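You operate a simulated robot arm through the tools that you are given. There is no shell and no other tool. Be economical: measure what you need, move in short steps, check, and stop when the job is done.

The job below is to be done with a simulated two-armed robot. You get a single attempt, and the scene is never put back.

Task
Take the lid off the white jug and lay it down on the top of the drain table. Put one of the plungers from the drawer end of the service bench on the green tray. Turn the torque knob to 30 Nm. Put the spark plug on the lower shelf of the work table away on the top of the service stand. Take the red punch and put it on the drawer end of the service bench. Fetch the green pad and set it on the top of the work table. Open the battery lid. The order is free. Set down upright: spark plug, green pad.

It is judged by the outcome, as a careful person would: the job done as asked, and still so three seconds after it is handed in. It fails if anything else is knocked over, pushed out of place, dropped, spilled or broken. A push-on lid holds only when it is set on centred and level and pressed home; a screw cap is set on level and turned clockwise until tight.

Robot
Two 7-joint arms with two-finger parallel grippers on one trunk, on a base that drives. Base frame: it is fixed to the floor where the robot stands at the start and does not move with it; the origin is under the middle of the robot, x ahead of it, y to its left, z up. Readings come in mm, rad, newtons and seconds.
The left shoulder is at the start at [60, 144, 926], the right one opposite. With the tool pointing down near the work surface each hand reaches from about 120 to 580 mm from the robot's upright axis, wherever it stands, measured 20 degrees to its own side. Places, roughly: battery lid [1500, -2300, 300]; drawer end of the service bench [1200, 1700, 900]; green pad (6x6x9 cm) [3900, 1800, 800]; green tray (19x8x3 cm) [3700, 1600, 800]; plunger (3x3x7 cm) [800, 1600, 900]; red punch (3x3x9 cm) [2800, 1500, 900]; spark plug (4x4x8 cm) [2400, 1700, 400]; top of the service stand [1400, 100, 800]; top of the work table [2500, 1700, 800]; torque knob [100, 1700, 900]. Payload 1.57 kg a hand.
Tool frame (each hand has its own): the origin (TCP) lies between the finger pads and is the grasp point; the fingertips stand 30 mm ahead of it; z points along the fingers, y is the line along which they close. Largest opening 110 mm; finger width 24, thickness 12; the body of the gripper, 48 by 112 mm, starts 78 mm behind the TCP.
Orientation is told as [roll, pitch, yaw] about the base's x, y, z axes, in that order, counted from this pose: with the fingers straight down and closing along the base's y, the tool's x points along the base's -x, its y along +y and its z along -z.

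Tools
- The arms move only by the tool servo_tool. It takes "left_steps", "right_steps" or both (then of equal length, played together; a hand with none holds still); each is a list that holds one entry, the list of rows, each a list of 7 numbers: the turn, a rotation vector about the base's x, y, z in rad, then the shift along the base's x, y, z in mm, then the finger opening in mm, from 0 to 110. In form: [[[ax, ay, az, tx, ty, tz, hand], ...]]. A call has 1 to 10 rows; each row shifts and turns the commanded pose from where the row before left it. Rows are played at 5 a second. More than 50 mm and 0.15 rad between two rows, or a gripper value outside its range, and nothing of the call is played. A pose out of reach is approached as far as the arm can. The call stops where the force on the tool passes 40 N (or 10 N more than at its start, if that is more) or the arm is blocked; 0.2 s more then pass. The fingers move at their own pace (about 45 mm/s each) and stop on an object; they squeeze with about 37 N. The grip force told is the motor's: it shows also when the fingers shut on nothing. Time passes only in rows, and 0.2 s behind the last, so rows that do not move let the fingers close. The reply holds the time, the measured pose of the TCP, the force on the tool along the base axes, the opening and the grip force, in the units named above and with some noise, with the torque about the TCP (base axes, N m) and any sound that the robot's microphone picked up.
- Cameras (640 x 400 px; columns grow to the right, rows downward): "scene" is now at [38.1, 33.5, 1532.7]; the picture's right is [0.44, -0.90, 0.00], its down [-0.70, -0.34, -0.62] and it looks along [0.56, 0.27, -0.78] (base axes); focal length 262 px, centre (320, 200). "left" rides on the left gripper at [70, -16, -141] in its tool frame; the picture's right is [0.23, 0.97, 0.00], its down [-0.86, 0.20, -0.48] and it looks along [-0.47, 0.11, 0.88] (tool axes); focal length 222 px, centre (320, 200). "right" rides on the right gripper at [70, 16, -141] in its tool frame; the picture's right is [-0.23, 0.97, 0.00], its down [-0.86, -0.20, -0.48] and it looks along [-0.47, -0.11, 0.88] (tool axes); focal length 222 px, centre (320, 200). There is no depth. A picture from a camera that has moved, and an enlarged one, comes with that camera's place and axes in the base frame and with its lens.
- get_image(camera): a new picture of that camera. It takes no simulated time.
- slide_trunk(by): slides the trunk up (or, below 0, down) by that many mm; the arms and the scene camera ride with it, the base frame stays. It gives what a move gives, with no picture.
- roll_base(legs): drives the robot by 1 to 6 legs, each [ahead, left, turn to the left] in mm, mm and rad, along the robot's own axes; the way and the turn of a leg run together, so that a leg with both is an arc; at most 1500 mm and 3.142 rad a leg. The arms and the cameras ride along, it lands a little off, and it stops where it bumps. It gives what a move gives.
- head_to(pan, tilt): turns the head with the scene camera to pan (to the left, within 1.501 rad either way) and tilt (down, from -0.506 to 1.204), counted from straight ahead of the robot. It gives what a move gives.
- close_up(camera, box): a new picture of the part [left, top, right, bottom] of that camera's present view, enlarged. It takes no simulated time.
- sign_off(): hands the job in; it is judged then, once.

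Go step by step. Nothing tells you exact positions but the pictures and the camera data: compare them with the known pose of the tool, close in by small moves and look again before you grip or let go. The budget is 175 turns and 140 pictures, counting those below and the enlarged ones. Unless the task says otherwise, let go and move clear before handing in, and close with one line.

The tools are called after "Emit:" by a JSON object that holds its "method" and its "body". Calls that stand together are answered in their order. servo_tool: Moves the arms, as the interface text tells. Its arguments: {"type":"object","properties":{"left_steps":{"type":"array"},"right_steps":{"type":"array"}},"required":[]} The other tools are called the same way: slide_trunk (by) slides the trunk up or down; roll_base (legs) drives the base; head_to (pan, tilt) turns the head that bears the scene camera; get_image (camera) takes a picture; close_up (camera, box) takes an enlarged picture of a part of a camera's view; sign_off () hands the job in.

At the start:

```text
t: 0.0
left_eef_pos: [425.8, 394.5, 1046.2]
left_tool_rot: [0.0, 0.001, 0.0]
left_ft_force: [-0.3, 0.1, 1.2]
left_moment: [-0.01, -0.02, 0.01]
left_width: 109.9
left_grasp_force: 0.0
right_eef_pos: [388.4, -18.1, 1098.8]
right_tool_rot: [-0.002, 0.001, -0.001]
right_ft_force: [-0.3, -0.3, -0.5]
right_moment: [-0.04, 0.0, -0.02]
right_width: 110.1
right_grasp_force: 0.0
trunk travel left (down, up): [-525.0, 65.0]
robot x, y, heading: [-2.6, 0.8, -0.004]
head pan, tilt: [0.452, 0.899]
```

scene: 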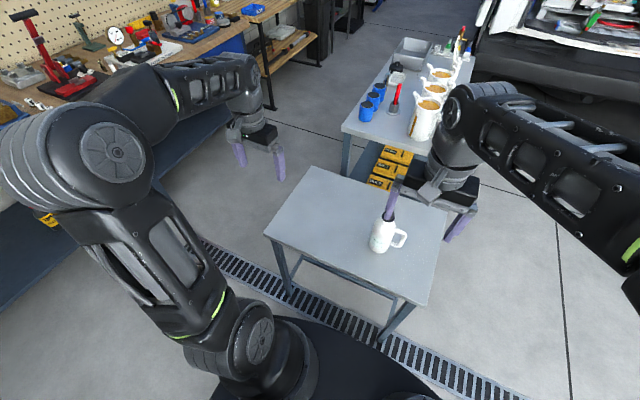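
right: 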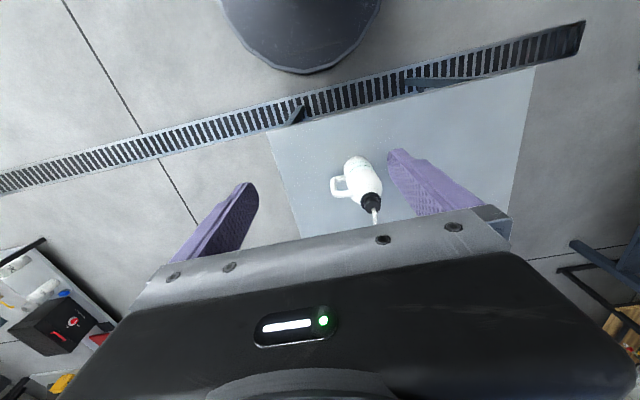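
left: 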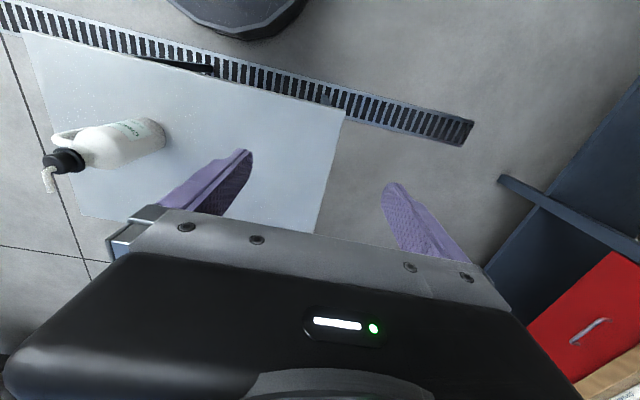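

I see the drain table ahead with the white jug on it. I first look closer at the jug.

Emit:
{"method": "close_up", "body": {"camera": "scene", "box": [340, 170, 440, 270]}}

Emit:
{"method": "close_up", "body": {"camera": "left", "box": [20, 90, 200, 210]}}

```text
4.00 times, centred on (390, 220) of scene
camera zoom: at [38.1, 33.5, 1532.7], right [0.44, -0.9, 0.0], down [-0.7, -0.34, -0.62], along [0.56, 0.27, -0.78], focal length 1050 px, centre (40, 120)
```

zoom: 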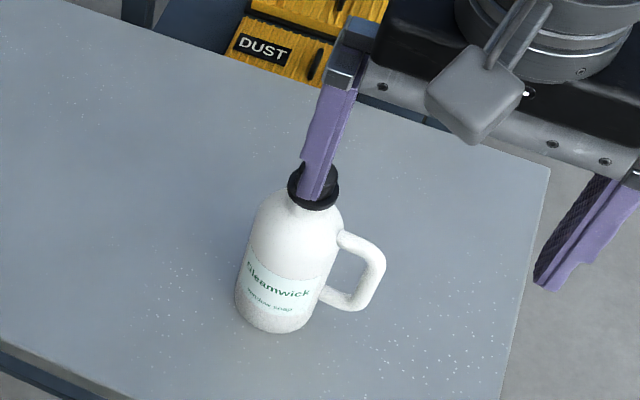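

```text
3.33 times, centred on (110, 150) of left
camera zoom: at [354.8, 378.7, 1187.7], right [-0.23, 0.97, 0.0], down [0.86, 0.2, 0.48], along [0.47, 0.11, -0.88], focal length 740 px, centre (1020, 367)
```

zoom: 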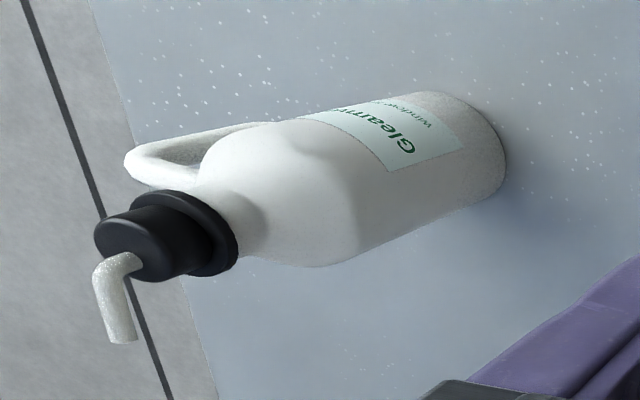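

The rays from both cameras put the jug at about (548, 40) on a table top near z 657, with its black cap near z 880. I bring the right hand above the cap and look.

Emit:
{"method": "servo_tool", "body": {"right_steps": [[[0, 0, 0, 38, 15, -10, 100], [0, 0, 0, 38, 16, -10, 90], [0, 0, 0, 38, 16, -20, 80], [0, 0, 0, 38, 16, -20, 80], [0, 0, 0, 0, 0, 0, 80]]]}}

Emit:
{"method": "get_image", "body": {"camera": "right"}}

Emit:
{"method": "get_image", "body": {"camera": "left"}}

```text
t: 1.2
left_eef_pos: [423.6, 394.9, 1045.9]
left_tool_rot: [-0.001, -0.001, 0.0]
left_ft_force: [-1.3, -0.4, -0.5]
left_moment: [-0.01, 0.01, 0.01]
left_width: 110.1
left_grasp_force: 0.0
right_eef_pos: [541.7, 45.8, 1039.4]
right_tool_rot: [-0.002, 0.001, -0.001]
right_ft_force: [-0.4, -0.8, -0.9]
right_moment: [0.03, -0.02, -0.01]
right_width: 79.9
right_grasp_force: 0.0
trunk travel left (down, up): [-525.0, 65.0]
robot x, y, heading: [0.7, -1.6, -0.001]
head pan, tilt: [0.452, 0.899]
```

```text
134 pictures are left
camera right: at [472.8, 62.7, 1180.9], right [0.23, 0.97, 0.0], down [0.86, -0.2, 0.48], along [0.47, -0.11, -0.88], focal length 222 px, centre (320, 200)
```

right: 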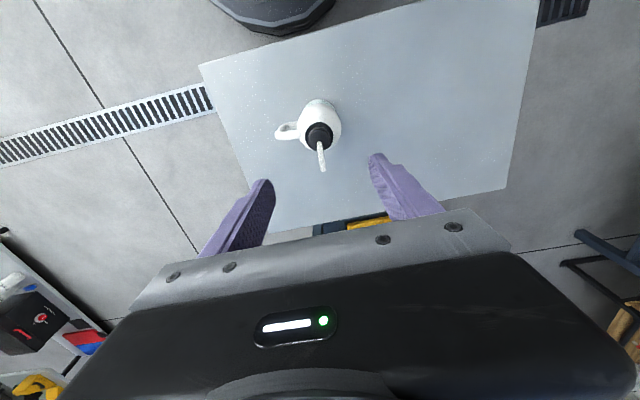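

```text
133 pictures are left
camera left: at [354.3, 378.5, 1188.0], right [-0.23, 0.97, 0.0], down [0.85, 0.2, 0.48], along [0.47, 0.11, -0.88], focal length 222 px, centre (320, 200)
```

left: 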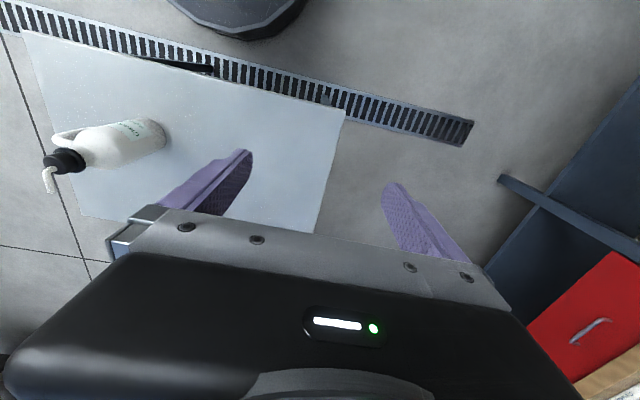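

The cap is centred under the right hand. I descend onto the knob above its flange (tips about z 878).

Emit:
{"method": "servo_tool", "body": {"right_steps": [[[0, 0, 0, 0, 0, -45, 80], [0, 0, 0, -1, 0, -45, 80], [0, 0, 0, -1, 0, -30, 80], [0, 0, 0, 0, 0, -10, 80], [0, 0, 0, 0, 0, 0, 80]]]}}

Emit:
{"method": "close_up", "body": {"camera": "right", "box": [220, 70, 420, 195]}}

Emit:
{"method": "close_up", "body": {"camera": "left", "box": [0, 90, 180, 210]}}

```text
t: 2.4
left_eef_pos: [424.1, 394.9, 1044.6]
left_tool_rot: [0.0, 0.0, -0.001]
left_ft_force: [0.5, 0.0, -0.3]
left_moment: [-0.02, 0.0, 0.01]
left_width: 109.9
left_grasp_force: 0.1
right_eef_pos: [539.1, 46.1, 908.8]
right_tool_rot: [0.001, 0.0, -0.001]
right_ft_force: [-0.5, 0.3, 0.2]
right_moment: [0.01, 0.02, 0.03]
right_width: 79.9
right_grasp_force: 0.0
trunk travel left (down, up): [-525.0, 65.0]
robot x, y, heading: [-0.5, 1.8, -0.003]
head pan, tilt: [0.452, 0.899]
```

```text
3.20 times, centred on (320, 132) of right
camera zoom: at [469.7, 62.2, 1050.0], right [0.23, 0.97, 0.0], down [0.86, -0.2, 0.48], along [0.47, -0.11, -0.88], focal length 711 px, centre (320, 416)
```

zoom: 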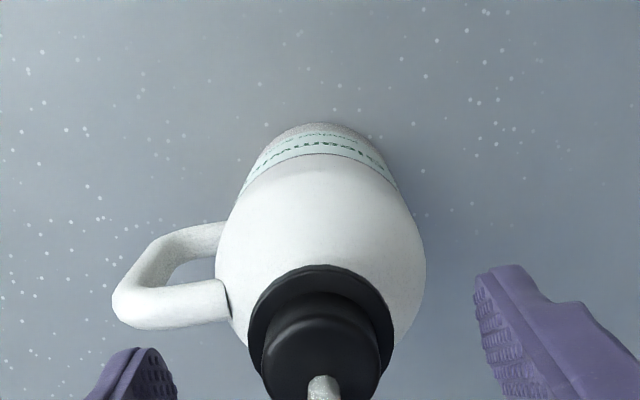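

```text
3.33 times, centred on (90, 150) of left
camera zoom: at [354.9, 378.7, 1187.7], right [-0.23, 0.97, 0.0], down [0.86, 0.2, 0.48], along [0.47, 0.11, -0.88], focal length 740 px, centre (1087, 367)
```

zoom: 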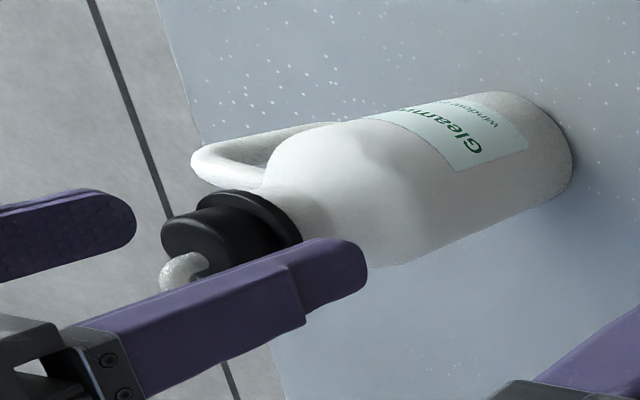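

Aligned. I close gently and then lift a few millimetres to feel whether the lid is push-on or screwed.

Emit:
{"method": "servo_tool", "body": {"right_steps": [[[0, 0, 0, -2, 0, 0, 30], [0, 0, 0, 0, 0, 0, 0], [0, 0, 0, 0, 0, 0, 0], [0, 0, 0, 0, 0, 0, 0], [0, 0, 0, 0, 0, 0, 0], [0, 0, 0, 0, 0, 0, 0]]]}}

Emit:
{"method": "servo_tool", "body": {"right_steps": [[[0, 0, 0, 0, 0, 2, 0], [0, 0, 0, 0, 0, 2, 0], [0, 0, 0, 0, 0, 2, 0]]]}}

Emit:
{"method": "get_image", "body": {"camera": "left"}}

```text
t: 3.8
left_eef_pos: [424.6, 396.2, 1045.7]
left_tool_rot: [0.0, 0.0, 0.0]
left_ft_force: [-0.3, 0.2, -0.5]
left_moment: [-0.02, -0.02, 0.02]
left_width: 110.0
left_grasp_force: 0.1
right_eef_pos: [537.6, 44.9, 908.7]
right_tool_rot: [0.0, -0.001, 0.0]
right_ft_force: [0.5, -0.1, 1.3]
right_moment: [0.0, 0.02, 0.02]
right_width: 25.7
right_grasp_force: 37.1
trunk travel left (down, up): [-525.0, 65.0]
robot x, y, heading: [1.6, -2.6, -0.003]
head pan, tilt: [0.452, 0.899]
```

```text
t: 4.6
left_eef_pos: [425.7, 394.5, 1044.7]
left_tool_rot: [-0.001, 0.0, 0.0]
left_ft_force: [-1.0, -0.3, 0.1]
left_moment: [0.0, 0.0, -0.02]
left_width: 110.0
left_grasp_force: 0.1
right_eef_pos: [537.8, 45.2, 913.4]
right_tool_rot: [-0.001, 0.0, 0.001]
right_ft_force: [-1.0, 0.1, -3.2]
right_moment: [-0.01, -0.01, 0.02]
right_width: 25.5
right_grasp_force: 36.4
trunk travel left (down, up): [-525.0, 65.0]
robot x, y, heading: [0.1, -0.0, -0.004]
head pan, tilt: [0.452, 0.899]
```

```text
130 pictures are left
camera left: at [355.1, 378.7, 1187.6], right [-0.23, 0.97, 0.0], down [0.86, 0.2, 0.48], along [0.47, 0.11, -0.88], focal length 222 px, centre (320, 200)
```

left: 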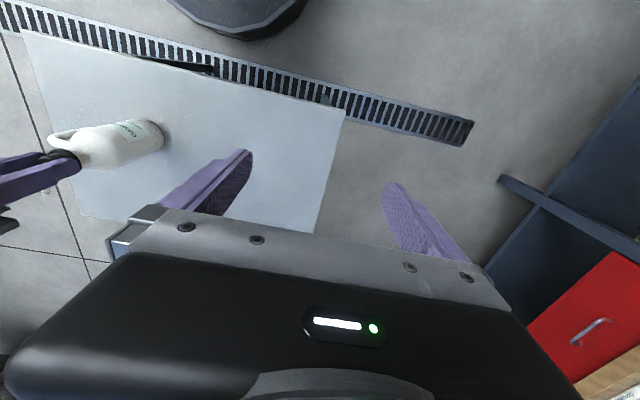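

Emit:
{"method": "servo_tool", "body": {"right_steps": [[[0, 0, 0, 0, 0, 5, 0], [0, 0, 0, 0, 0, 5, 0], [0, 0, 0, 0, 0, 0, 0]]]}}

Emit:
{"method": "close_up", "body": {"camera": "left", "box": [0, 90, 180, 210]}}

```text
t: 5.4
left_eef_pos: [425.2, 395.0, 1045.5]
left_tool_rot: [0.001, -0.001, 0.0]
left_ft_force: [-0.6, 0.0, 0.8]
left_moment: [-0.02, 0.0, -0.03]
left_width: 110.0
left_grasp_force: 0.0
right_eef_pos: [539.1, 45.3, 924.1]
right_tool_rot: [0.001, 0.0, 0.0]
right_ft_force: [0.0, 2.1, -3.7]
right_moment: [0.03, 0.01, 0.0]
right_width: 25.5
right_grasp_force: 36.7
trunk travel left (down, up): [-525.0, 65.0]
robot x, y, heading: [1.3, -3.6, -0.002]
head pan, tilt: [0.452, 0.899]
```

```text
3.33 times, centred on (90, 150) of left
camera zoom: at [355.1, 378.8, 1187.6], right [-0.23, 0.97, 0.0], down [0.86, 0.2, 0.48], along [0.47, 0.11, -0.88], focal length 740 px, centre (1087, 367)
```

zoom: 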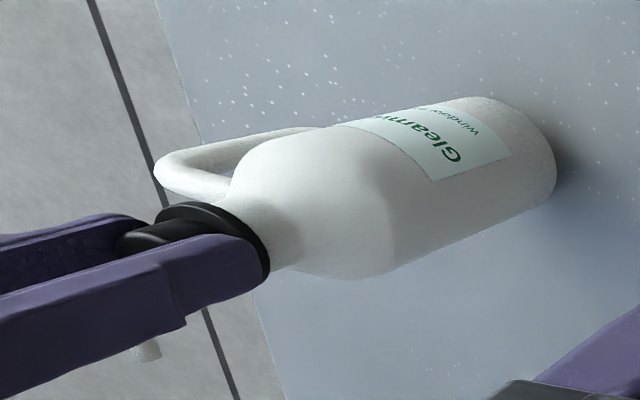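

The whole jug lifts, so I set it back down and keep the cap held. The left hand will turn sideways to hold the body.

Emit:
{"method": "servo_tool", "body": {"left_steps": [[[0, 0, 0.149, 0, 0, 0, 110], [0, 0, 0.149, 0, 0, 0, 110], [0, 0, 0.149, 0, 0, 0, 110], [0, 0, 0.149, 0, 0, 0, 110], [0, 0, 0.149, 0, 0, 0, 110], [0, 0, 0.149, 0, 0, 0, 110], [0, 0, 0.149, 0, 0, 0, 110], [0, 0, 0.149, 0, 0, 0, 110], [0, 0, 0.149, 0, 0, 0, 110], [0, 0, 0.149, 0, 0, 0, 110]]], "right_steps": [[[0, 0, 0, 0, 0, -4, 0], [0, 0, 0, 0, 0, -4, 0], [0, 0, 0, 0, 0, -4, 0], [0, 0, 0, 0, 0, -3, 0], [0, 0, 0, 0, 0, 0, 0], [0, 0, 0, 0, 0, 0, 0], [0, 0, 0, 0, 0, 0, 0], [0, 0, 0, 0, 0, 0, 0], [0, 0, 0, 0, 0, 0, 0], [0, 0, 0, 0, 0, 0, 0]]]}}

Emit:
{"method": "servo_tool", "body": {"left_steps": [[[0, 0, 0.08, 0, 0, 0, 110], [-0.149, 0, 0, 12, 0, -10, 110], [-0.149, 0, 0, 12, 0, -10, 110], [-0.149, 0, 0, 12, 0, -10, 110], [-0.149, 0, 0, 12, 0, -10, 110], [-0.149, 0, 0, 12, 0, -10, 110], [-0.149, 0, 0, 12, 0, -10, 110], [-0.149, 0, 0, 12, 0, -10, 110], [-0.149, 0, 0, 12, 0, -10, 110], [-0.149, 0, 0, 12, 0, -10, 110]]]}}

```text
t: 7.6
left_eef_pos: [424.5, 395.1, 1046.1]
left_tool_rot: [-0.001, -0.001, 1.493]
left_ft_force: [0.1, 0.1, -0.4]
left_moment: [0.04, 0.02, 0.01]
left_width: 110.1
left_grasp_force: 0.1
right_eef_pos: [539.2, 44.2, 909.6]
right_tool_rot: [-0.001, 0.001, -0.001]
right_ft_force: [-0.3, 0.2, -3.7]
right_moment: [0.01, 0.02, -0.05]
right_width: 25.3
right_grasp_force: 37.0
trunk travel left (down, up): [-525.0, 65.0]
robot x, y, heading: [0.1, 0.3, -0.001]
head pan, tilt: [0.452, 0.899]
```

```text
t: 9.8
left_eef_pos: [454.7, 361.5, 1002.0]
left_tool_rot: [0.034, 0.539, 1.566]
left_ft_force: [0.1, 0.1, -0.2]
left_moment: [0.03, 0.01, -0.02]
left_width: 109.9
left_grasp_force: 0.1
left hand out of reach, approached as far as the arm can: row 4, 5, 6, 7, 8, 9, 10
right_eef_pos: [538.3, 44.7, 910.4]
right_tool_rot: [0.001, 0.0, 0.001]
right_ft_force: [0.0, -0.1, -0.6]
right_moment: [0.0, -0.03, -0.03]
right_width: 25.2
right_grasp_force: 37.0
trunk travel left (down, up): [-525.0, 65.0]
robot x, y, heading: [-1.9, -2.5, -0.002]
head pan, tilt: [0.452, 0.899]
heard: snap
```

A snap was heard, so I look at what happened.

Emit:
{"method": "get_image", "body": {"camera": "scene"}}

Emit:
{"method": "get_image", "body": {"camera": "left"}}

Emit:
{"method": "get_image", "body": {"camera": "right"}}

```text
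128 pictures are left
camera scene: at [38.1, 33.3, 1532.7], right [0.44, -0.9, 0.0], down [-0.7, -0.34, -0.62], along [0.56, 0.27, -0.78], focal length 262 px, centre (320, 200)
```

scene: 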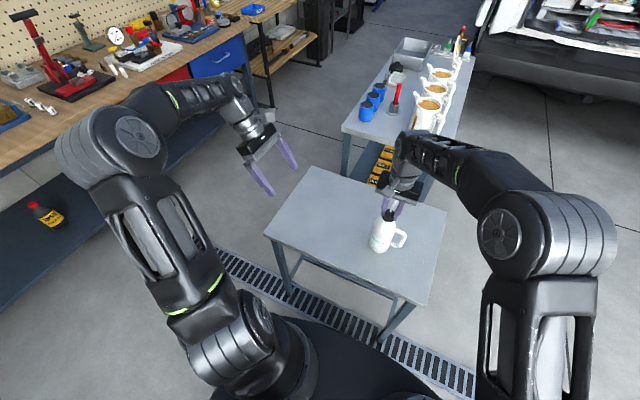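

```text
127 pictures are left
camera left: at [475.4, 373.3, 1159.4], right [-0.97, -0.17, 0.15], down [-0.18, 0.98, -0.02], along [-0.14, -0.05, -0.99], focal length 222 px, centre (320, 200)
```

left: 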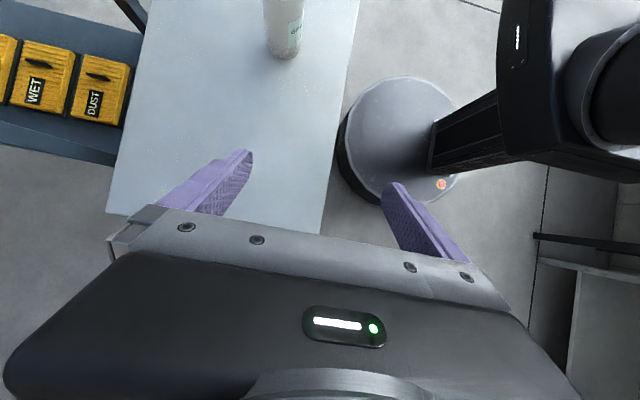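

```text
126 pictures are left
camera right: at [468.8, 61.7, 1051.7], right [0.23, 0.97, 0.0], down [0.86, -0.2, 0.48], along [0.47, -0.11, -0.88], focal length 222 px, centre (320, 200)
```

right: 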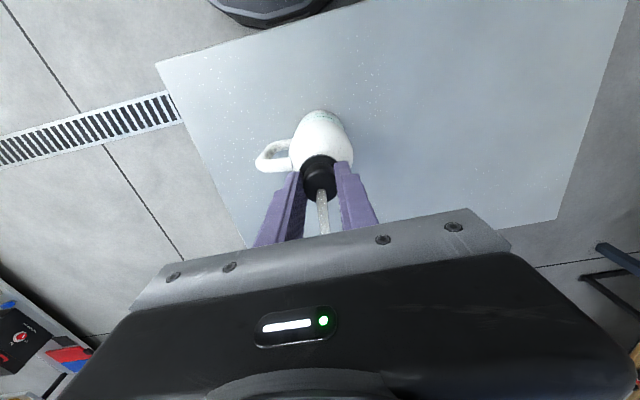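

The jug stands and the lid may have popped free. I lift slowly to see.

Emit:
{"method": "servo_tool", "body": {"right_steps": [[[0, 0, 0, 0, 0, 3, 0], [0, 0, 0, 0, 0, 3, 0], [0, 0, 0, 0, 0, 3, 0], [0, 0, 0, 0, 0, 5, 0], [0, 0, 0, 0, 0, 5, 0]]]}}

Emit:
{"method": "close_up", "body": {"camera": "right", "box": [220, 70, 420, 195]}}

Emit:
{"method": "close_up", "body": {"camera": "scene", "box": [340, 170, 440, 270]}}

```text
t: 11.0
left_eef_pos: [453.6, 362.2, 1002.9]
left_tool_rot: [0.034, 0.541, 1.567]
left_ft_force: [0.1, 0.5, 1.0]
left_moment: [-0.02, -0.01, -0.01]
left_width: 110.1
left_grasp_force: 0.1
right_eef_pos: [537.5, 45.3, 928.2]
right_tool_rot: [0.001, 0.0, -0.001]
right_ft_force: [0.2, 0.4, 0.6]
right_moment: [0.02, 0.01, 0.03]
right_width: 25.4
right_grasp_force: 36.5
trunk travel left (down, up): [-525.0, 65.0]
robot x, y, heading: [-0.5, -0.3, 0.001]
head pan, tilt: [0.452, 0.899]
```

```text
3.20 times, centred on (320, 132) of right
camera zoom: at [468.3, 61.8, 1071.0], right [0.23, 0.97, 0.0], down [0.86, -0.2, 0.48], along [0.47, -0.11, -0.88], focal length 711 px, centre (320, 416)
```

zoom: 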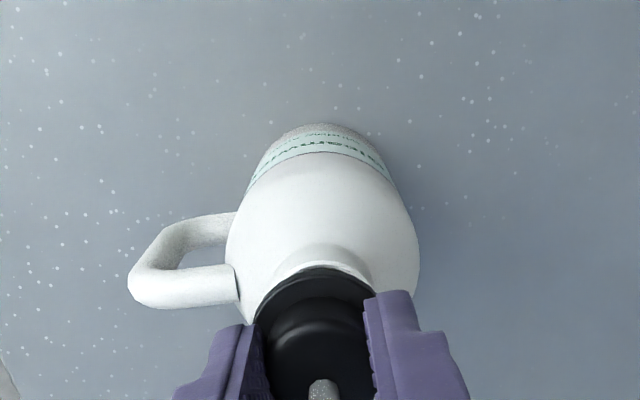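

```text
4.00 times, centred on (390, 220) of scene
camera zoom: at [38.1, 33.5, 1532.7], right [0.44, -0.9, 0.0], down [-0.7, -0.34, -0.62], along [0.56, 0.27, -0.78], focal length 1050 px, centre (40, 120)
```

zoom: 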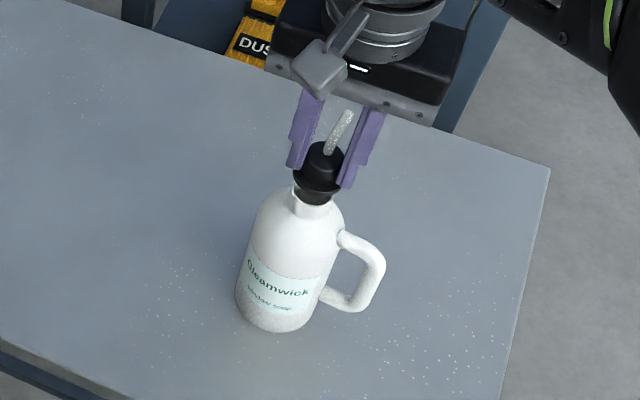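

The lid is off. I lift it clear and check its underside.

Emit:
{"method": "servo_tool", "body": {"right_steps": [[[0, 0, 0, 0, 0, 20, 0], [0, 0, 0, 0, 0, 30, 0], [0, 0, 0, 0, 0, 30, 0], [0, 0, 0, 0, 0, 20, 0], [0, 0, 0, 0, 0, 0, 0]]]}}

Emit:
{"method": "close_up", "body": {"camera": "scene", "box": [340, 140, 440, 240]}}

```text
t: 12.2
left_eef_pos: [453.5, 361.6, 1001.8]
left_tool_rot: [0.036, 0.539, 1.566]
left_ft_force: [0.0, 0.2, -0.5]
left_moment: [0.03, 0.01, -0.02]
left_width: 110.3
left_grasp_force: 0.0
right_eef_pos: [536.4, 45.2, 1029.3]
right_tool_rot: [0.0, 0.001, -0.001]
right_ft_force: [0.2, 0.2, -0.1]
right_moment: [0.0, -0.01, -0.01]
right_width: 26.3
right_grasp_force: 36.8
trunk travel left (down, up): [-525.0, 65.0]
robot x, y, heading: [2.3, 1.7, -0.004]
head pan, tilt: [0.452, 0.899]
```

```text
4.00 times, centred on (390, 190) of scene
camera zoom: at [38.2, 33.5, 1532.7], right [0.44, -0.9, 0.0], down [-0.7, -0.34, -0.62], along [0.56, 0.27, -0.78], focal length 1050 px, centre (40, 240)
```

zoom: 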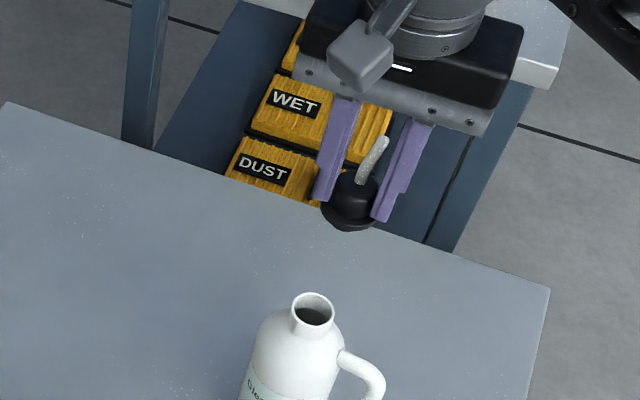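

I carry the lid to about (530, 190) on the table while moving the left hand away.

Emit:
{"method": "servo_tool", "body": {"right_steps": [[[0, 0, 0, 0, 0, 0, 0], [0, 0, 0, -2, 45, 0, 0], [0, 0, 0, -2, 45, 0, 0], [0, 0, 0, -2, 45, 0, 0], [0, 0, 0, 0, 10, -45, 0], [0, 0, 0, 0, 0, -50, 0], [0, 0, 0, 0, 0, -50, 0], [0, 0, 0, 0, 0, -50, 0], [0, 0, 0, 0, 0, -50, 0], [0, 0, 0, 0, 0, -40, 0]]], "left_steps": [[[0, 0, 0, 0, 40, 0, 110], [0, 0, 0, 0, 40, 0, 110], [0, 0, 0, 0, 20, 0, 110], [0, 0, 0, 0, 0, 0, 110], [0, 0, 0, 0, 0, 0, 110], [0, 0, 0, 0, 0, 0, 110], [0, 0, 0, 0, 0, 0, 110], [0, 0, 0, 0, 0, 0, 110], [0, 0, 0, 0, 0, 0, 110], [0, 0, 0, 0, 0, 0, 110]]]}}

Emit:
{"method": "close_up", "body": {"camera": "scene", "box": [280, 150, 440, 250]}}

```text
t: 14.2
left_eef_pos: [453.7, 361.3, 1002.0]
left_tool_rot: [0.035, 0.538, 1.564]
left_ft_force: [-0.1, -0.8, 0.3]
left_moment: [-0.06, 0.02, 0.02]
left_width: 110.1
left_grasp_force: 0.1
left hand out of reach, approached as far as the arm can: row 1, 2, 3
right_eef_pos: [538.1, 111.3, 791.8]
right_tool_rot: [0.005, -0.008, 0.0]
right_ft_force: [-3.7, 0.0, 11.4]
right_moment: [-0.69, -0.18, -0.2]
right_width: 26.7
right_grasp_force: 36.7
right hand out of reach, approached as far as the arm can: row 3, 4
trunk travel left (down, up): [-525.0, 65.0]
robot x, y, heading: [-1.1, -0.4, -0.001]
head pan, tilt: [0.452, 0.899]
stopped in row 10 (right hand): the force on the tool passed its limit (the readings are from after the stop); the commanded pose is now the measured one
```

```text
4.00 times, centred on (360, 200) of scene
camera zoom: at [37.9, 33.5, 1532.8], right [0.44, -0.9, 0.0], down [-0.7, -0.34, -0.62], along [0.56, 0.27, -0.78], focal length 1050 px, centre (160, 200)
```

zoom: 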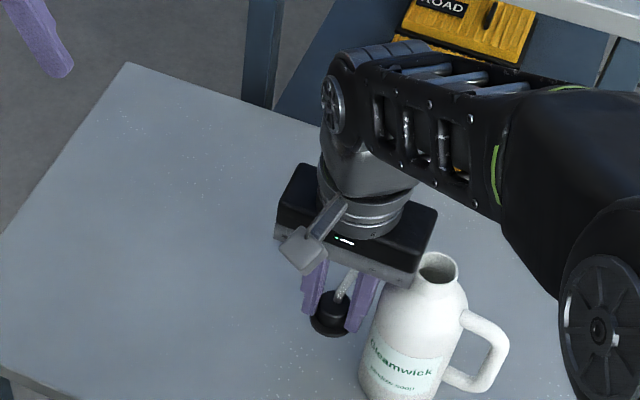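

The right hand could not reach as far left as asked, and its body touched the jug's neck. I back straight up at once.

Emit:
{"method": "servo_tool", "body": {"right_steps": [[[0, 0, 0, 0, 0, 10, 0], [0, 0, 0, 0, 0, 25, 0], [0, 0, 0, 0, 0, 50, 0], [0, 0, 0, 0, 0, 50, 0], [0, 0, 0, 0, 0, 50, 0]]]}}

Emit:
{"method": "close_up", "body": {"camera": "scene", "box": [280, 150, 440, 250]}}

```text
t: 15.4
left_eef_pos: [454.4, 361.7, 1001.6]
left_tool_rot: [0.035, 0.541, 1.565]
left_ft_force: [0.6, 0.5, 0.0]
left_moment: [-0.01, -0.01, -0.01]
left_width: 109.8
left_grasp_force: 0.0
right_eef_pos: [537.4, 110.1, 977.6]
right_tool_rot: [0.002, -0.008, 0.001]
right_ft_force: [0.2, -0.4, 0.7]
right_moment: [-0.02, 0.02, 0.03]
right_width: 26.4
right_grasp_force: 36.8
trunk travel left (down, up): [-525.0, 65.0]
robot x, y, heading: [-1.8, 2.9, 0.002]
head pan, tilt: [0.452, 0.899]
```

```text
4.00 times, centred on (360, 200) of scene
camera zoom: at [37.7, 33.4, 1532.6], right [0.44, -0.9, 0.0], down [-0.7, -0.34, -0.62], along [0.56, 0.27, -0.78], focal length 1050 px, centre (160, 200)
```

zoom: 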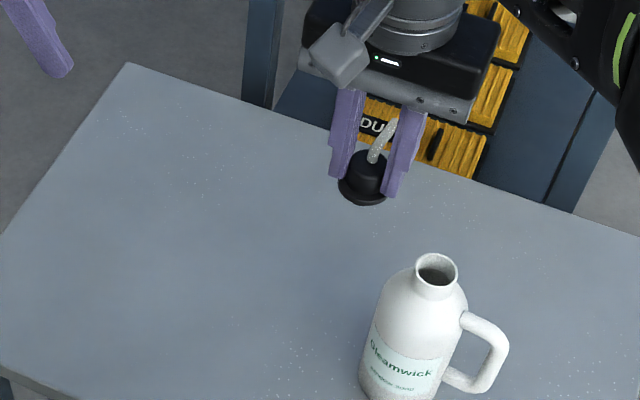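

The jug is untouched and upright. I drive left about 110 mm so the lid hangs clear of the jug.

Emit:
{"method": "roll_base", "body": {"legs": [[0, 110, 0]]}}

Emit:
{"method": "servo_tool", "body": {"right_steps": [[[0, 0, 0, 0, 0, -50, 0], [0, 0, 0, 0, 0, -50, 0], [0, 0, 0, 0, 0, -50, 0], [0, 0, 0, 0, 0, -50, 0], [0, 0, 0, 0, 0, -40, 0]]]}}

Emit:
{"method": "get_image", "body": {"camera": "scene"}}

```text
t: 16.6
left_eef_pos: [454.4, 472.1, 1001.3]
left_tool_rot: [0.035, 0.542, 1.564]
left_ft_force: [-0.8, 0.1, -0.4]
left_moment: [-0.04, 0.0, 0.0]
left_width: 109.9
left_grasp_force: 0.1
right_eef_pos: [536.4, 221.2, 977.1]
right_tool_rot: [-0.001, -0.007, 0.0]
right_ft_force: [0.0, 0.7, -0.1]
right_moment: [-0.06, -0.02, -0.02]
right_width: 26.9
right_grasp_force: 37.5
trunk travel left (down, up): [-525.0, 65.0]
robot x, y, heading: [1.1, 111.6, 0.001]
head pan, tilt: [0.452, 0.899]
```

```text
t: 17.9
left_eef_pos: [454.4, 470.5, 1003.2]
left_tool_rot: [0.034, 0.539, 1.565]
left_ft_force: [0.0, 0.7, -0.2]
left_moment: [-0.06, 0.02, 0.02]
left_width: 110.0
left_grasp_force: 0.0
right_eef_pos: [537.2, 221.0, 746.9]
right_tool_rot: [0.003, -0.011, -0.004]
right_ft_force: [-9.8, -6.4, 18.5]
right_moment: [-0.25, 0.41, 0.02]
right_width: 26.6
right_grasp_force: 37.2
trunk travel left (down, up): [-525.0, 65.0]
robot x, y, heading: [0.7, 110.5, -0.004]
head pan, tilt: [0.452, 0.899]
stopped in row 5 (right hand): the force on the tool passed its limit (the readings are from after the stop); the commanded pose is now the measured one
```

```text
120 pictures are left
camera scene: at [37.2, 142.6, 1533.0], right [0.43, -0.9, 0.0], down [-0.7, -0.34, -0.62], along [0.56, 0.27, -0.78], focal length 262 px, centre (320, 200)
```

scene: 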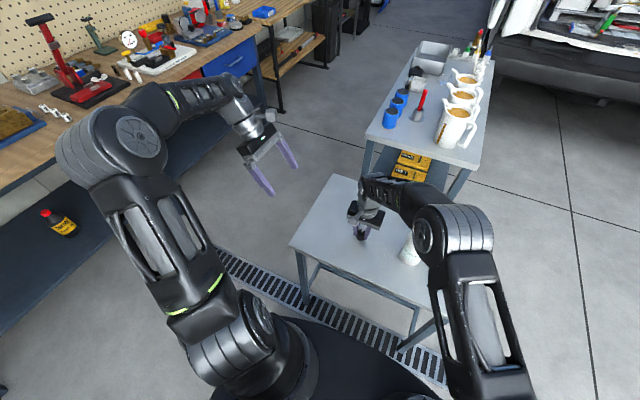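

Emit:
{"method": "close_up", "body": {"camera": "scene", "box": [330, 190, 430, 270]}}

Emit:
{"method": "get_image", "body": {"camera": "right"}}

Emit:
{"method": "get_image", "body": {"camera": "left"}}

```text
5.00 times, centred on (380, 230) of scene
camera zoom: at [37.2, 142.6, 1533.0], right [0.43, -0.9, 0.0], down [-0.7, -0.34, -0.62], along [0.56, 0.27, -0.78], focal length 1313 px, centre (20, 50)
```

zoom: 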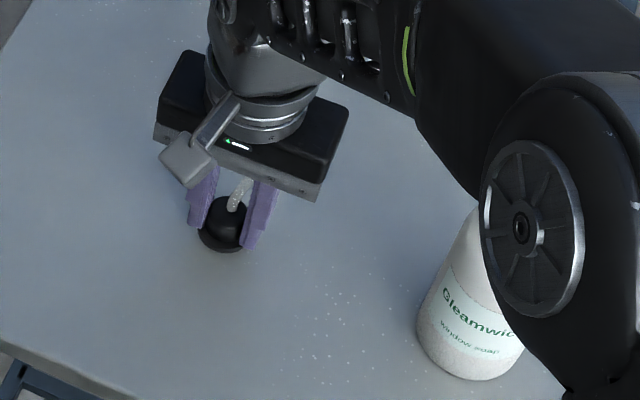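

```text
118 pictures are left
camera right: at [466.7, 237.8, 887.8], right [0.23, 0.97, 0.01], down [0.85, -0.2, 0.49], along [0.47, -0.11, -0.87], focal length 222 px, centre (320, 200)
```

right: 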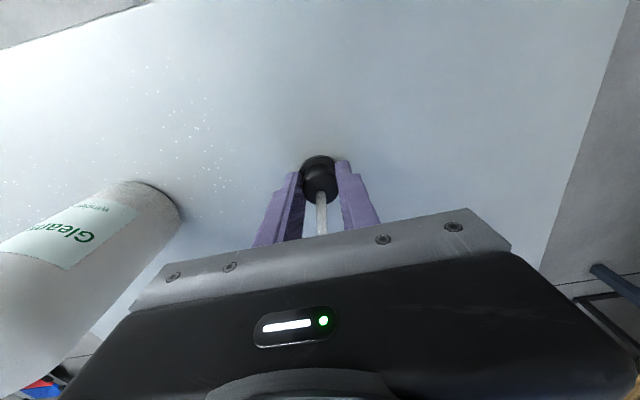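

```text
117 pictures are left
camera left: at [475.7, 481.7, 1159.5], right [-0.97, -0.17, 0.15], down [-0.18, 0.98, -0.02], along [-0.14, -0.05, -0.99], focal length 222 px, centre (320, 200)
```

left: 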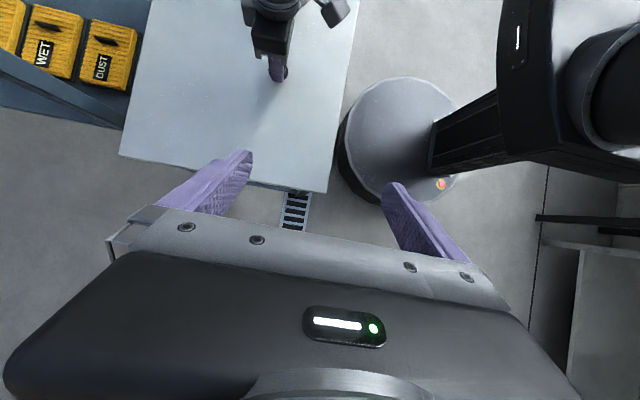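

The lid rests on the table (surface near z 702). I release and rise straight up.

Emit:
{"method": "servo_tool", "body": {"right_steps": [[[0, 0, 0, 0, 0, 0, 26], [0, 0, 0, 0, 0, 0, 40], [0, 0, 0, 0, 0, 0, 60], [0, 0, 0, 0, 0, 0, 60], [0, 0, 0, 0, 0, 20, 60], [0, 0, 0, 0, 0, 50, 60], [0, 0, 0, 0, 0, 50, 60], [0, 0, 0, 0, 0, 50, 60], [0, 0, 0, 0, 0, 50, 60]]]}}

Emit:
{"method": "get_image", "body": {"camera": "scene"}}

```text
t: 19.9
left_eef_pos: [454.3, 470.1, 1001.8]
left_tool_rot: [0.034, 0.54, 1.564]
left_ft_force: [0.2, -0.7, 0.5]
left_moment: [0.0, -0.02, 0.0]
left_width: 110.0
left_grasp_force: 0.0
right_eef_pos: [536.4, 222.0, 963.2]
right_tool_rot: [0.005, -0.013, -0.002]
right_ft_force: [-0.2, 0.0, 0.2]
right_moment: [-0.03, 0.0, 0.01]
right_width: 60.4
right_grasp_force: 0.0
trunk travel left (down, up): [-525.0, 65.0]
robot x, y, heading: [-1.7, 114.1, -0.001]
head pan, tilt: [0.452, 0.899]
```

```text
116 pictures are left
camera scene: at [38.0, 142.8, 1532.6], right [0.43, -0.9, 0.0], down [-0.7, -0.34, -0.62], along [0.56, 0.27, -0.78], focal length 262 px, centre (320, 200)
```

scene: 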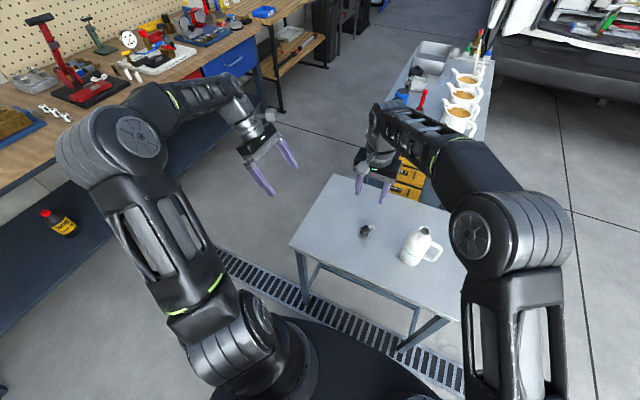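

The lid lies on the drain table and the jug stands. Next I straighten the left hand and retract before driving to the bench.

Emit:
{"method": "servo_tool", "body": {"left_steps": [[[0.149, 0, 0, 0, 0, 10, 110], [0.149, 0, 0, 0, 0, 10, 110], [0.149, 0, 0, 0, 0, 10, 110], [0.1, 0, 0, 0, 0, 10, 110], [0, 0, -0.149, 0, 0, 0, 110], [0, 0, -0.149, 0, 0, 0, 110], [0, 0, -0.149, 0, 0, 0, 110], [0, 0, -0.149, 0, 0, 0, 110], [0, 0, -0.149, 0, 0, 0, 110], [0, 0, -0.149, 0, 0, 0, 110]]], "right_steps": [[[0, 0, 0, -30, -30, 20, 60], [0, 0, 0, -30, -30, 20, 60], [0, 0, 0, -30, -30, 20, 60], [0, 0, 0, -30, -30, 20, 60], [0, 0, 0, -30, -30, 20, 60], [0, 0, 0, -30, -30, 0, 60], [0, 0, 0, 0, -30, 0, 60], [0, 0, 0, 0, -30, 0, 60], [0, 0, 0, 0, 0, 0, 60], [0, 0, 0, 0, 0, 0, 60]]]}}

```text
t: 22.1
left_eef_pos: [455.2, 470.1, 1040.2]
left_tool_rot: [0.037, -0.007, 0.668]
left_ft_force: [-0.6, 0.3, 0.7]
left_moment: [-0.02, 0.01, -0.01]
left_width: 110.1
left_grasp_force: 0.1
right_eef_pos: [359.6, -19.9, 1064.6]
right_tool_rot: [0.004, -0.012, -0.003]
right_ft_force: [0.2, -0.1, 1.0]
right_moment: [-0.03, -0.01, 0.04]
right_width: 60.0
right_grasp_force: 0.0
trunk travel left (down, up): [-525.0, 65.0]
robot x, y, heading: [-1.0, 109.8, -0.001]
head pan, tilt: [0.452, 0.899]
```

Emit:
{"method": "servo_tool", "body": {"left_steps": [[[0, 0, -0.149, -25, -20, 5, 60], [0, 0, -0.149, -25, -20, 5, 60], [0, 0, -0.149, -25, -20, 5, 60], [0, 0, -0.149, -25, 0, 5, 60], [-0.037, 0, -0.07, 0, 0, 5, 60]]]}}

Emit:
{"method": "roll_base", "body": {"legs": [[0, 0, 1.571], [600, 0, 0]]}}

Emit:
{"method": "head_to", "body": {"pan": 0.0, "tilt": 0.6}}

Emit:
{"method": "get_image", "body": {"camera": "scene"}}

```text
t: 23.3
left_eef_pos: [354.5, 410.6, 1067.5]
left_tool_rot: [0.001, -0.007, 0.005]
left_ft_force: [0.1, 0.5, -0.3]
left_moment: [-0.02, -0.01, 0.03]
left_width: 59.9
left_grasp_force: 0.1
right_eef_pos: [357.3, -19.8, 1063.8]
right_tool_rot: [0.007, -0.012, -0.002]
right_ft_force: [-0.8, -0.9, 0.0]
right_moment: [-0.02, -0.01, -0.01]
right_width: 60.1
right_grasp_force: 0.0
trunk travel left (down, up): [-525.0, 65.0]
robot x, y, heading: [3.8, 108.6, 0.001]
head pan, tilt: [0.452, 0.899]
```

```text
t: 30.5
left_eef_pos: [-273.4, 1073.4, 1067.4]
left_tool_rot: [0.003, -0.005, 1.545]
left_ft_force: [0.4, 0.4, 0.2]
left_moment: [0.01, 0.03, -0.06]
left_width: 59.8
left_grasp_force: 0.2
right_eef_pos: [156.5, 1064.9, 1063.9]
right_tool_rot: [0.006, -0.011, 1.538]
right_ft_force: [0.5, -0.1, 0.2]
right_moment: [0.0, 0.0, 0.0]
right_width: 59.9
right_grasp_force: 0.2
trunk travel left (down, up): [-525.0, 65.0]
robot x, y, heading: [13.4, 710.8, 1.538]
head pan, tilt: [0.452, 0.899]
```

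```text
t: 31.4
left_eef_pos: [-274.7, 1072.7, 1067.9]
left_tool_rot: [0.003, -0.008, 1.544]
left_ft_force: [-1.1, 0.3, 0.2]
left_moment: [-0.02, 0.01, 0.02]
left_width: 60.1
left_grasp_force: 0.0
right_eef_pos: [156.3, 1063.5, 1065.1]
right_tool_rot: [0.007, -0.013, 1.539]
right_ft_force: [0.6, 0.1, -0.5]
right_moment: [0.0, -0.03, -0.01]
right_width: 60.0
right_grasp_force: 0.0
trunk travel left (down, up): [-525.0, 65.0]
robot x, y, heading: [14.4, 711.3, 1.538]
head pan, tilt: [0.0, 0.6]
```

```text
115 pictures are left
camera scene: at [17.7, 768.7, 1557.3], right [1.0, -0.03, 0.0], down [-0.02, -0.57, -0.82], along [0.03, 0.82, -0.57], focal length 262 px, centre (320, 200)
```

scene: 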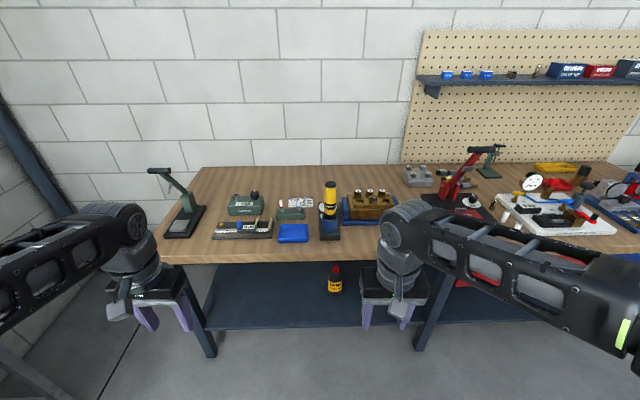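

Emit:
{"method": "close_up", "body": {"camera": "scene", "box": [270, 160, 400, 260]}}

Emit:
{"method": "close_up", "body": {"camera": "scene", "box": [400, 130, 640, 270]}}

```text
4.00 times, centred on (335, 210) of scene
camera zoom: at [17.7, 768.7, 1557.3], right [1.0, -0.03, 0.0], down [-0.02, -0.57, -0.82], along [0.03, 0.82, -0.57], focal length 1050 px, centre (260, 160)
```

zoom: 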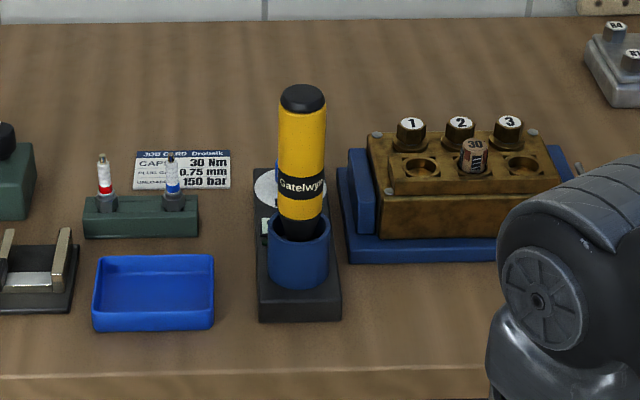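

```text
2.67 times, centred on (520, 200) of scene
camera zoom: at [17.7, 768.7, 1557.3], right [1.0, -0.03, 0.0], down [-0.02, -0.57, -0.82], along [0.03, 0.82, -0.57], focal length 700 px, centre (-213, 200)
```

zoom: 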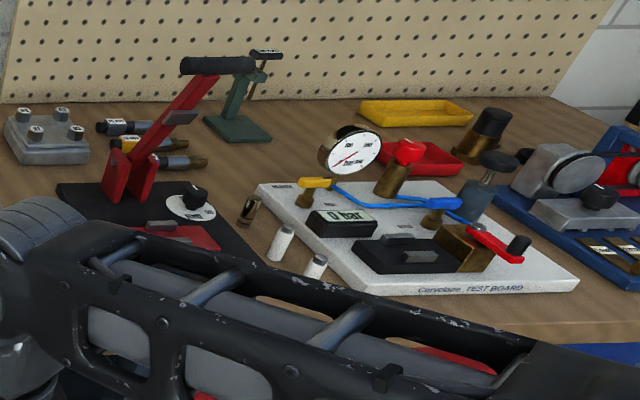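

The likely torque knob (white dial on a black base) sits behind the yellow flashlight. I drive closer and look with head and right-hand camera.

Emit:
{"method": "roll_base", "body": {"legs": [[300, 0, 0.033]]}}

Emit:
{"method": "head_to", "body": {"pan": 0.0, "tilt": 0.95}}

Emit:
{"method": "get_image", "body": {"camera": "scene"}}

Emit:
{"method": "get_image", "body": {"camera": "right"}}

```text
t: 33.4
left_eef_pos: [-278.1, 1362.2, 1067.2]
left_tool_rot: [0.002, -0.006, 1.575]
left_ft_force: [-0.3, 0.3, 0.2]
left_moment: [0.01, 0.01, -0.03]
left_width: 60.2
left_grasp_force: 0.0
right_eef_pos: [151.3, 1367.5, 1064.4]
right_tool_rot: [0.004, -0.009, 1.567]
right_ft_force: [-0.3, 0.3, 0.4]
right_moment: [-0.05, -0.01, -0.01]
right_width: 60.0
right_grasp_force: 0.0
trunk travel left (down, up): [-525.0, 65.0]
robot x, y, heading: [17.7, 1009.1, 1.563]
head pan, tilt: [0.0, 0.6]
```

```text
t: 34.2
left_eef_pos: [-278.0, 1362.6, 1067.5]
left_tool_rot: [0.0, -0.006, 1.573]
left_ft_force: [0.4, -0.4, 0.3]
left_moment: [-0.01, 0.01, 0.04]
left_width: 60.2
left_grasp_force: 0.1
right_eef_pos: [151.0, 1366.5, 1064.9]
right_tool_rot: [0.007, -0.012, 1.568]
right_ft_force: [0.7, 0.7, 0.3]
right_moment: [0.0, 0.0, -0.03]
right_width: 59.5
right_grasp_force: 0.0
trunk travel left (down, up): [-525.0, 65.0]
robot x, y, heading: [23.7, 1012.4, 1.566]
head pan, tilt: [0.0, 0.949]
```

```text
112 pictures are left
camera scene: at [21.4, 1051.0, 1529.0], right [1.0, 0.0, 0.0], down [0.0, -0.81, -0.58], along [0.0, 0.58, -0.81], focal length 262 px, centre (320, 200)
```

scene: 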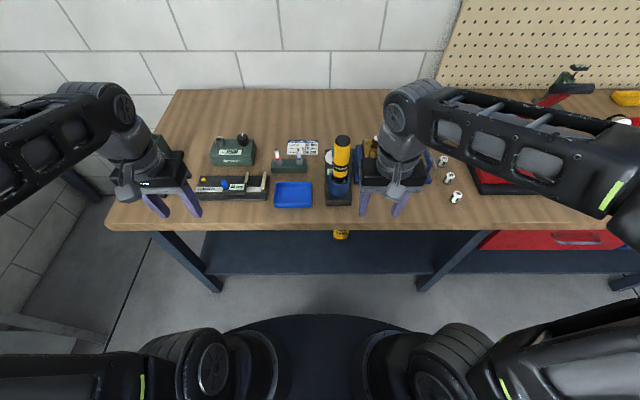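

```text
111 pictures are left
camera right: at [135.3, 1295.3, 1205.8], right [-0.97, 0.23, 0.01], down [0.2, 0.85, 0.49], along [0.11, 0.48, -0.87], focal length 222 px, centre (320, 200)
```

right: 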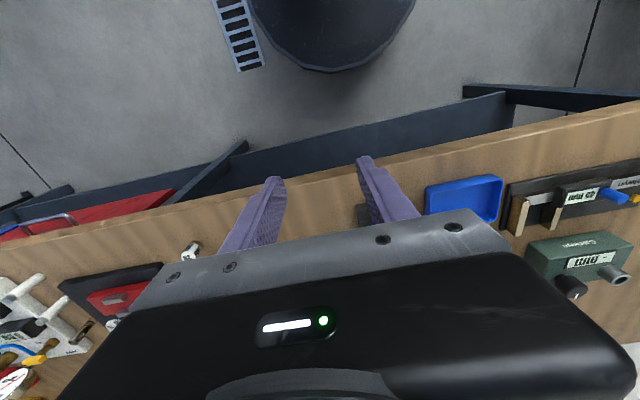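

Emit:
{"method": "close_up", "body": {"camera": "scene", "box": [190, 120, 290, 210]}}

Emit:
{"method": "close_up", "body": {"camera": "scene", "box": [280, 125, 380, 215]}}

Emit:
{"method": "close_up", "body": {"camera": "right", "box": [490, 160, 640, 310]}}

```text
4.44 times, centred on (240, 165) of scene
camera zoom: at [21.4, 1051.0, 1529.0], right [1.0, 0.0, 0.0], down [0.0, -0.81, -0.58], along [0.0, 0.58, -0.81], focal length 1167 px, centre (676, 356)
```

zoom: 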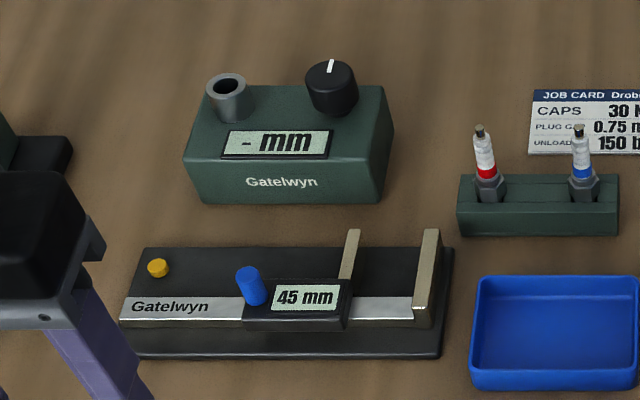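

```text
4.44 times, centred on (330, 170) of scene
camera zoom: at [21.4, 1051.0, 1529.0], right [1.0, 0.0, 0.0], down [0.0, -0.81, -0.58], along [0.0, 0.58, -0.81], focal length 1167 px, centre (276, 333)
```

zoom: 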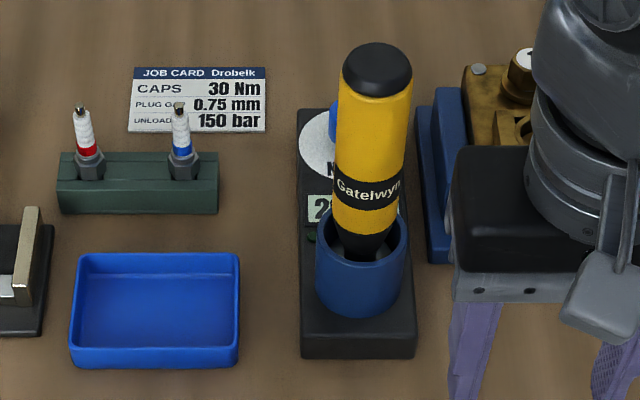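

```text
2.67 times, centred on (565, 235) of right
camera zoom: at [135.3, 1295.3, 1205.8], right [-0.97, 0.23, 0.01], down [0.2, 0.85, 0.49], along [0.11, 0.48, -0.87], focal length 592 px, centre (-333, 107)
```

zoom: 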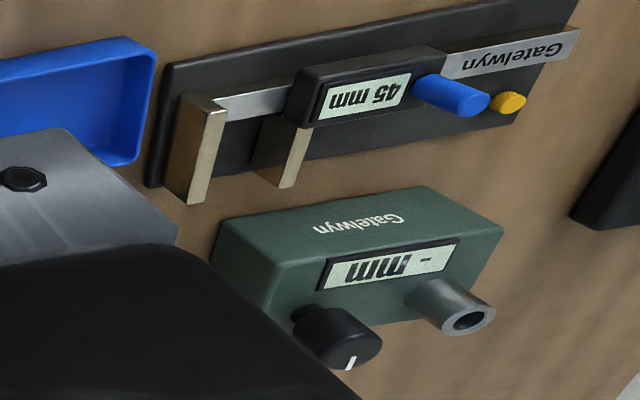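

The torque setter is the black base with a blue knob behind the yellow tool. I move the left hand above it to see dial and display.

Emit:
{"method": "servo_tool", "body": {"left_steps": [[[0, 0, 0, 20, 0, 40, 110], [0, 0, 0, 40, 10, 25, 110], [0, 0, 0, 40, 15, 25, 110], [0, 0, 0, 40, 25, 15, 110], [0, 0, 0, 40, 25, 10, 110], [0, 0, 0, 40, 25, 0, 110], [0, 0, 0, 38, 30, 0, 110], [0, 0, 0, 30, 30, 0, 110], [0, 0, 0, 0, 15, 0, 110]]], "right_steps": [[[0, 0, 0, 40, -20, 0, 60], [0, 0, 0, 40, -20, 0, 60], [0, 0, 0, 40, -20, 0, 60], [0, 0, 0, 0, 0, 0, 60], [0, 0, 0, 0, 0, 0, 60], [0, 0, 0, 0, 0, 0, 60], [0, 0, 0, 0, 0, 0, 60], [0, 0, 0, 0, 0, 0, 60], [0, 0, 0, 0, 0, 0, 60]]]}}

Emit:
{"method": "get_image", "body": {"camera": "left"}}

```text
t: 36.2
left_eef_pos: [-102.2, 1488.4, 1115.2]
left_tool_rot: [-0.005, -0.009, 1.574]
left_ft_force: [0.4, -0.2, 0.2]
left_moment: [0.01, -0.03, 0.01]
left_width: 110.0
left_grasp_force: 0.0
left hand out of reach, approached as far as the arm can: row 2, 3, 4, 5, 6, 7, 9
right_eef_pos: [270.5, 1305.8, 1065.8]
right_tool_rot: [0.005, -0.013, 1.568]
right_ft_force: [-0.8, -0.3, -0.3]
right_moment: [0.03, -0.03, 0.02]
right_width: 60.1
right_grasp_force: 0.1
trunk travel left (down, up): [-525.0, 65.0]
robot x, y, heading: [23.3, 1009.0, 1.565]
head pan, tilt: [0.0, 0.949]
```

```text
107 pictures are left
camera left: at [-86.4, 1417.1, 1256.7], right [-0.97, -0.23, -0.01], down [-0.2, 0.85, 0.49], along [-0.11, 0.47, -0.87], focal length 222 px, centre (320, 200)
```

left: 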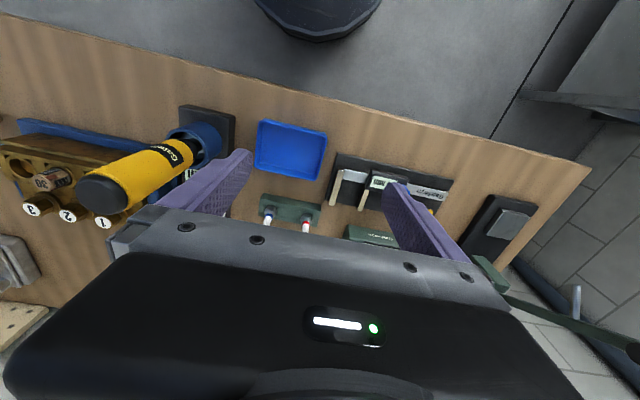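

Emit:
{"method": "servo_tool", "body": {"left_steps": [[[0, 0, 0, 0, 0, 0, 50], [0, 0, 0, 0, 0, 0, 10], [0, 0, 0, 0, 0, 0, 10], [0, 0, 0, 0, 0, 0, 10], [0, 0, 0, 0, 0, 0, 10]]]}}

Emit:
{"method": "close_up", "body": {"camera": "left", "box": [130, 110, 270, 220]}}

```text
t: 37.4
left_eef_pos: [-100.2, 1487.8, 1114.1]
left_tool_rot: [-0.002, -0.01, 1.573]
left_ft_force: [-1.0, -0.1, 0.2]
left_moment: [-0.01, 0.01, 0.01]
left_width: 9.8
left_grasp_force: 0.0
right_eef_pos: [272.2, 1304.9, 1065.4]
right_tool_rot: [0.005, -0.012, 1.568]
right_ft_force: [0.1, -0.7, 0.0]
right_moment: [0.01, 0.01, 0.02]
right_width: 60.0
right_grasp_force: 0.0
trunk travel left (down, up): [-525.0, 65.0]
robot x, y, heading: [22.3, 1009.0, 1.569]
head pan, tilt: [0.0, 0.949]
```

```text
3.64 times, centred on (200, 165) of left
camera zoom: at [-84.4, 1416.7, 1256.5], right [-0.97, -0.23, 0.0], down [-0.2, 0.85, 0.49], along [-0.11, 0.47, -0.87], focal length 808 px, centre (756, 327)
```

zoom: 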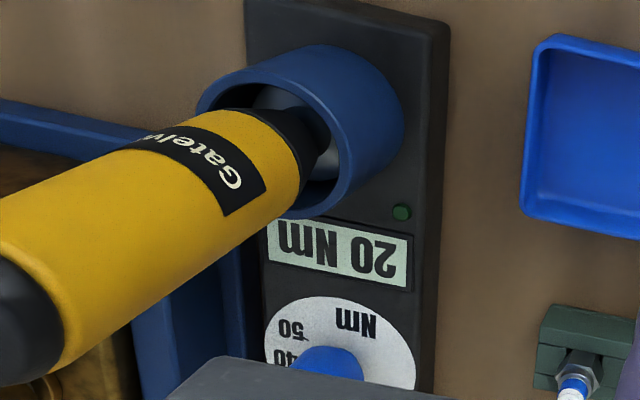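

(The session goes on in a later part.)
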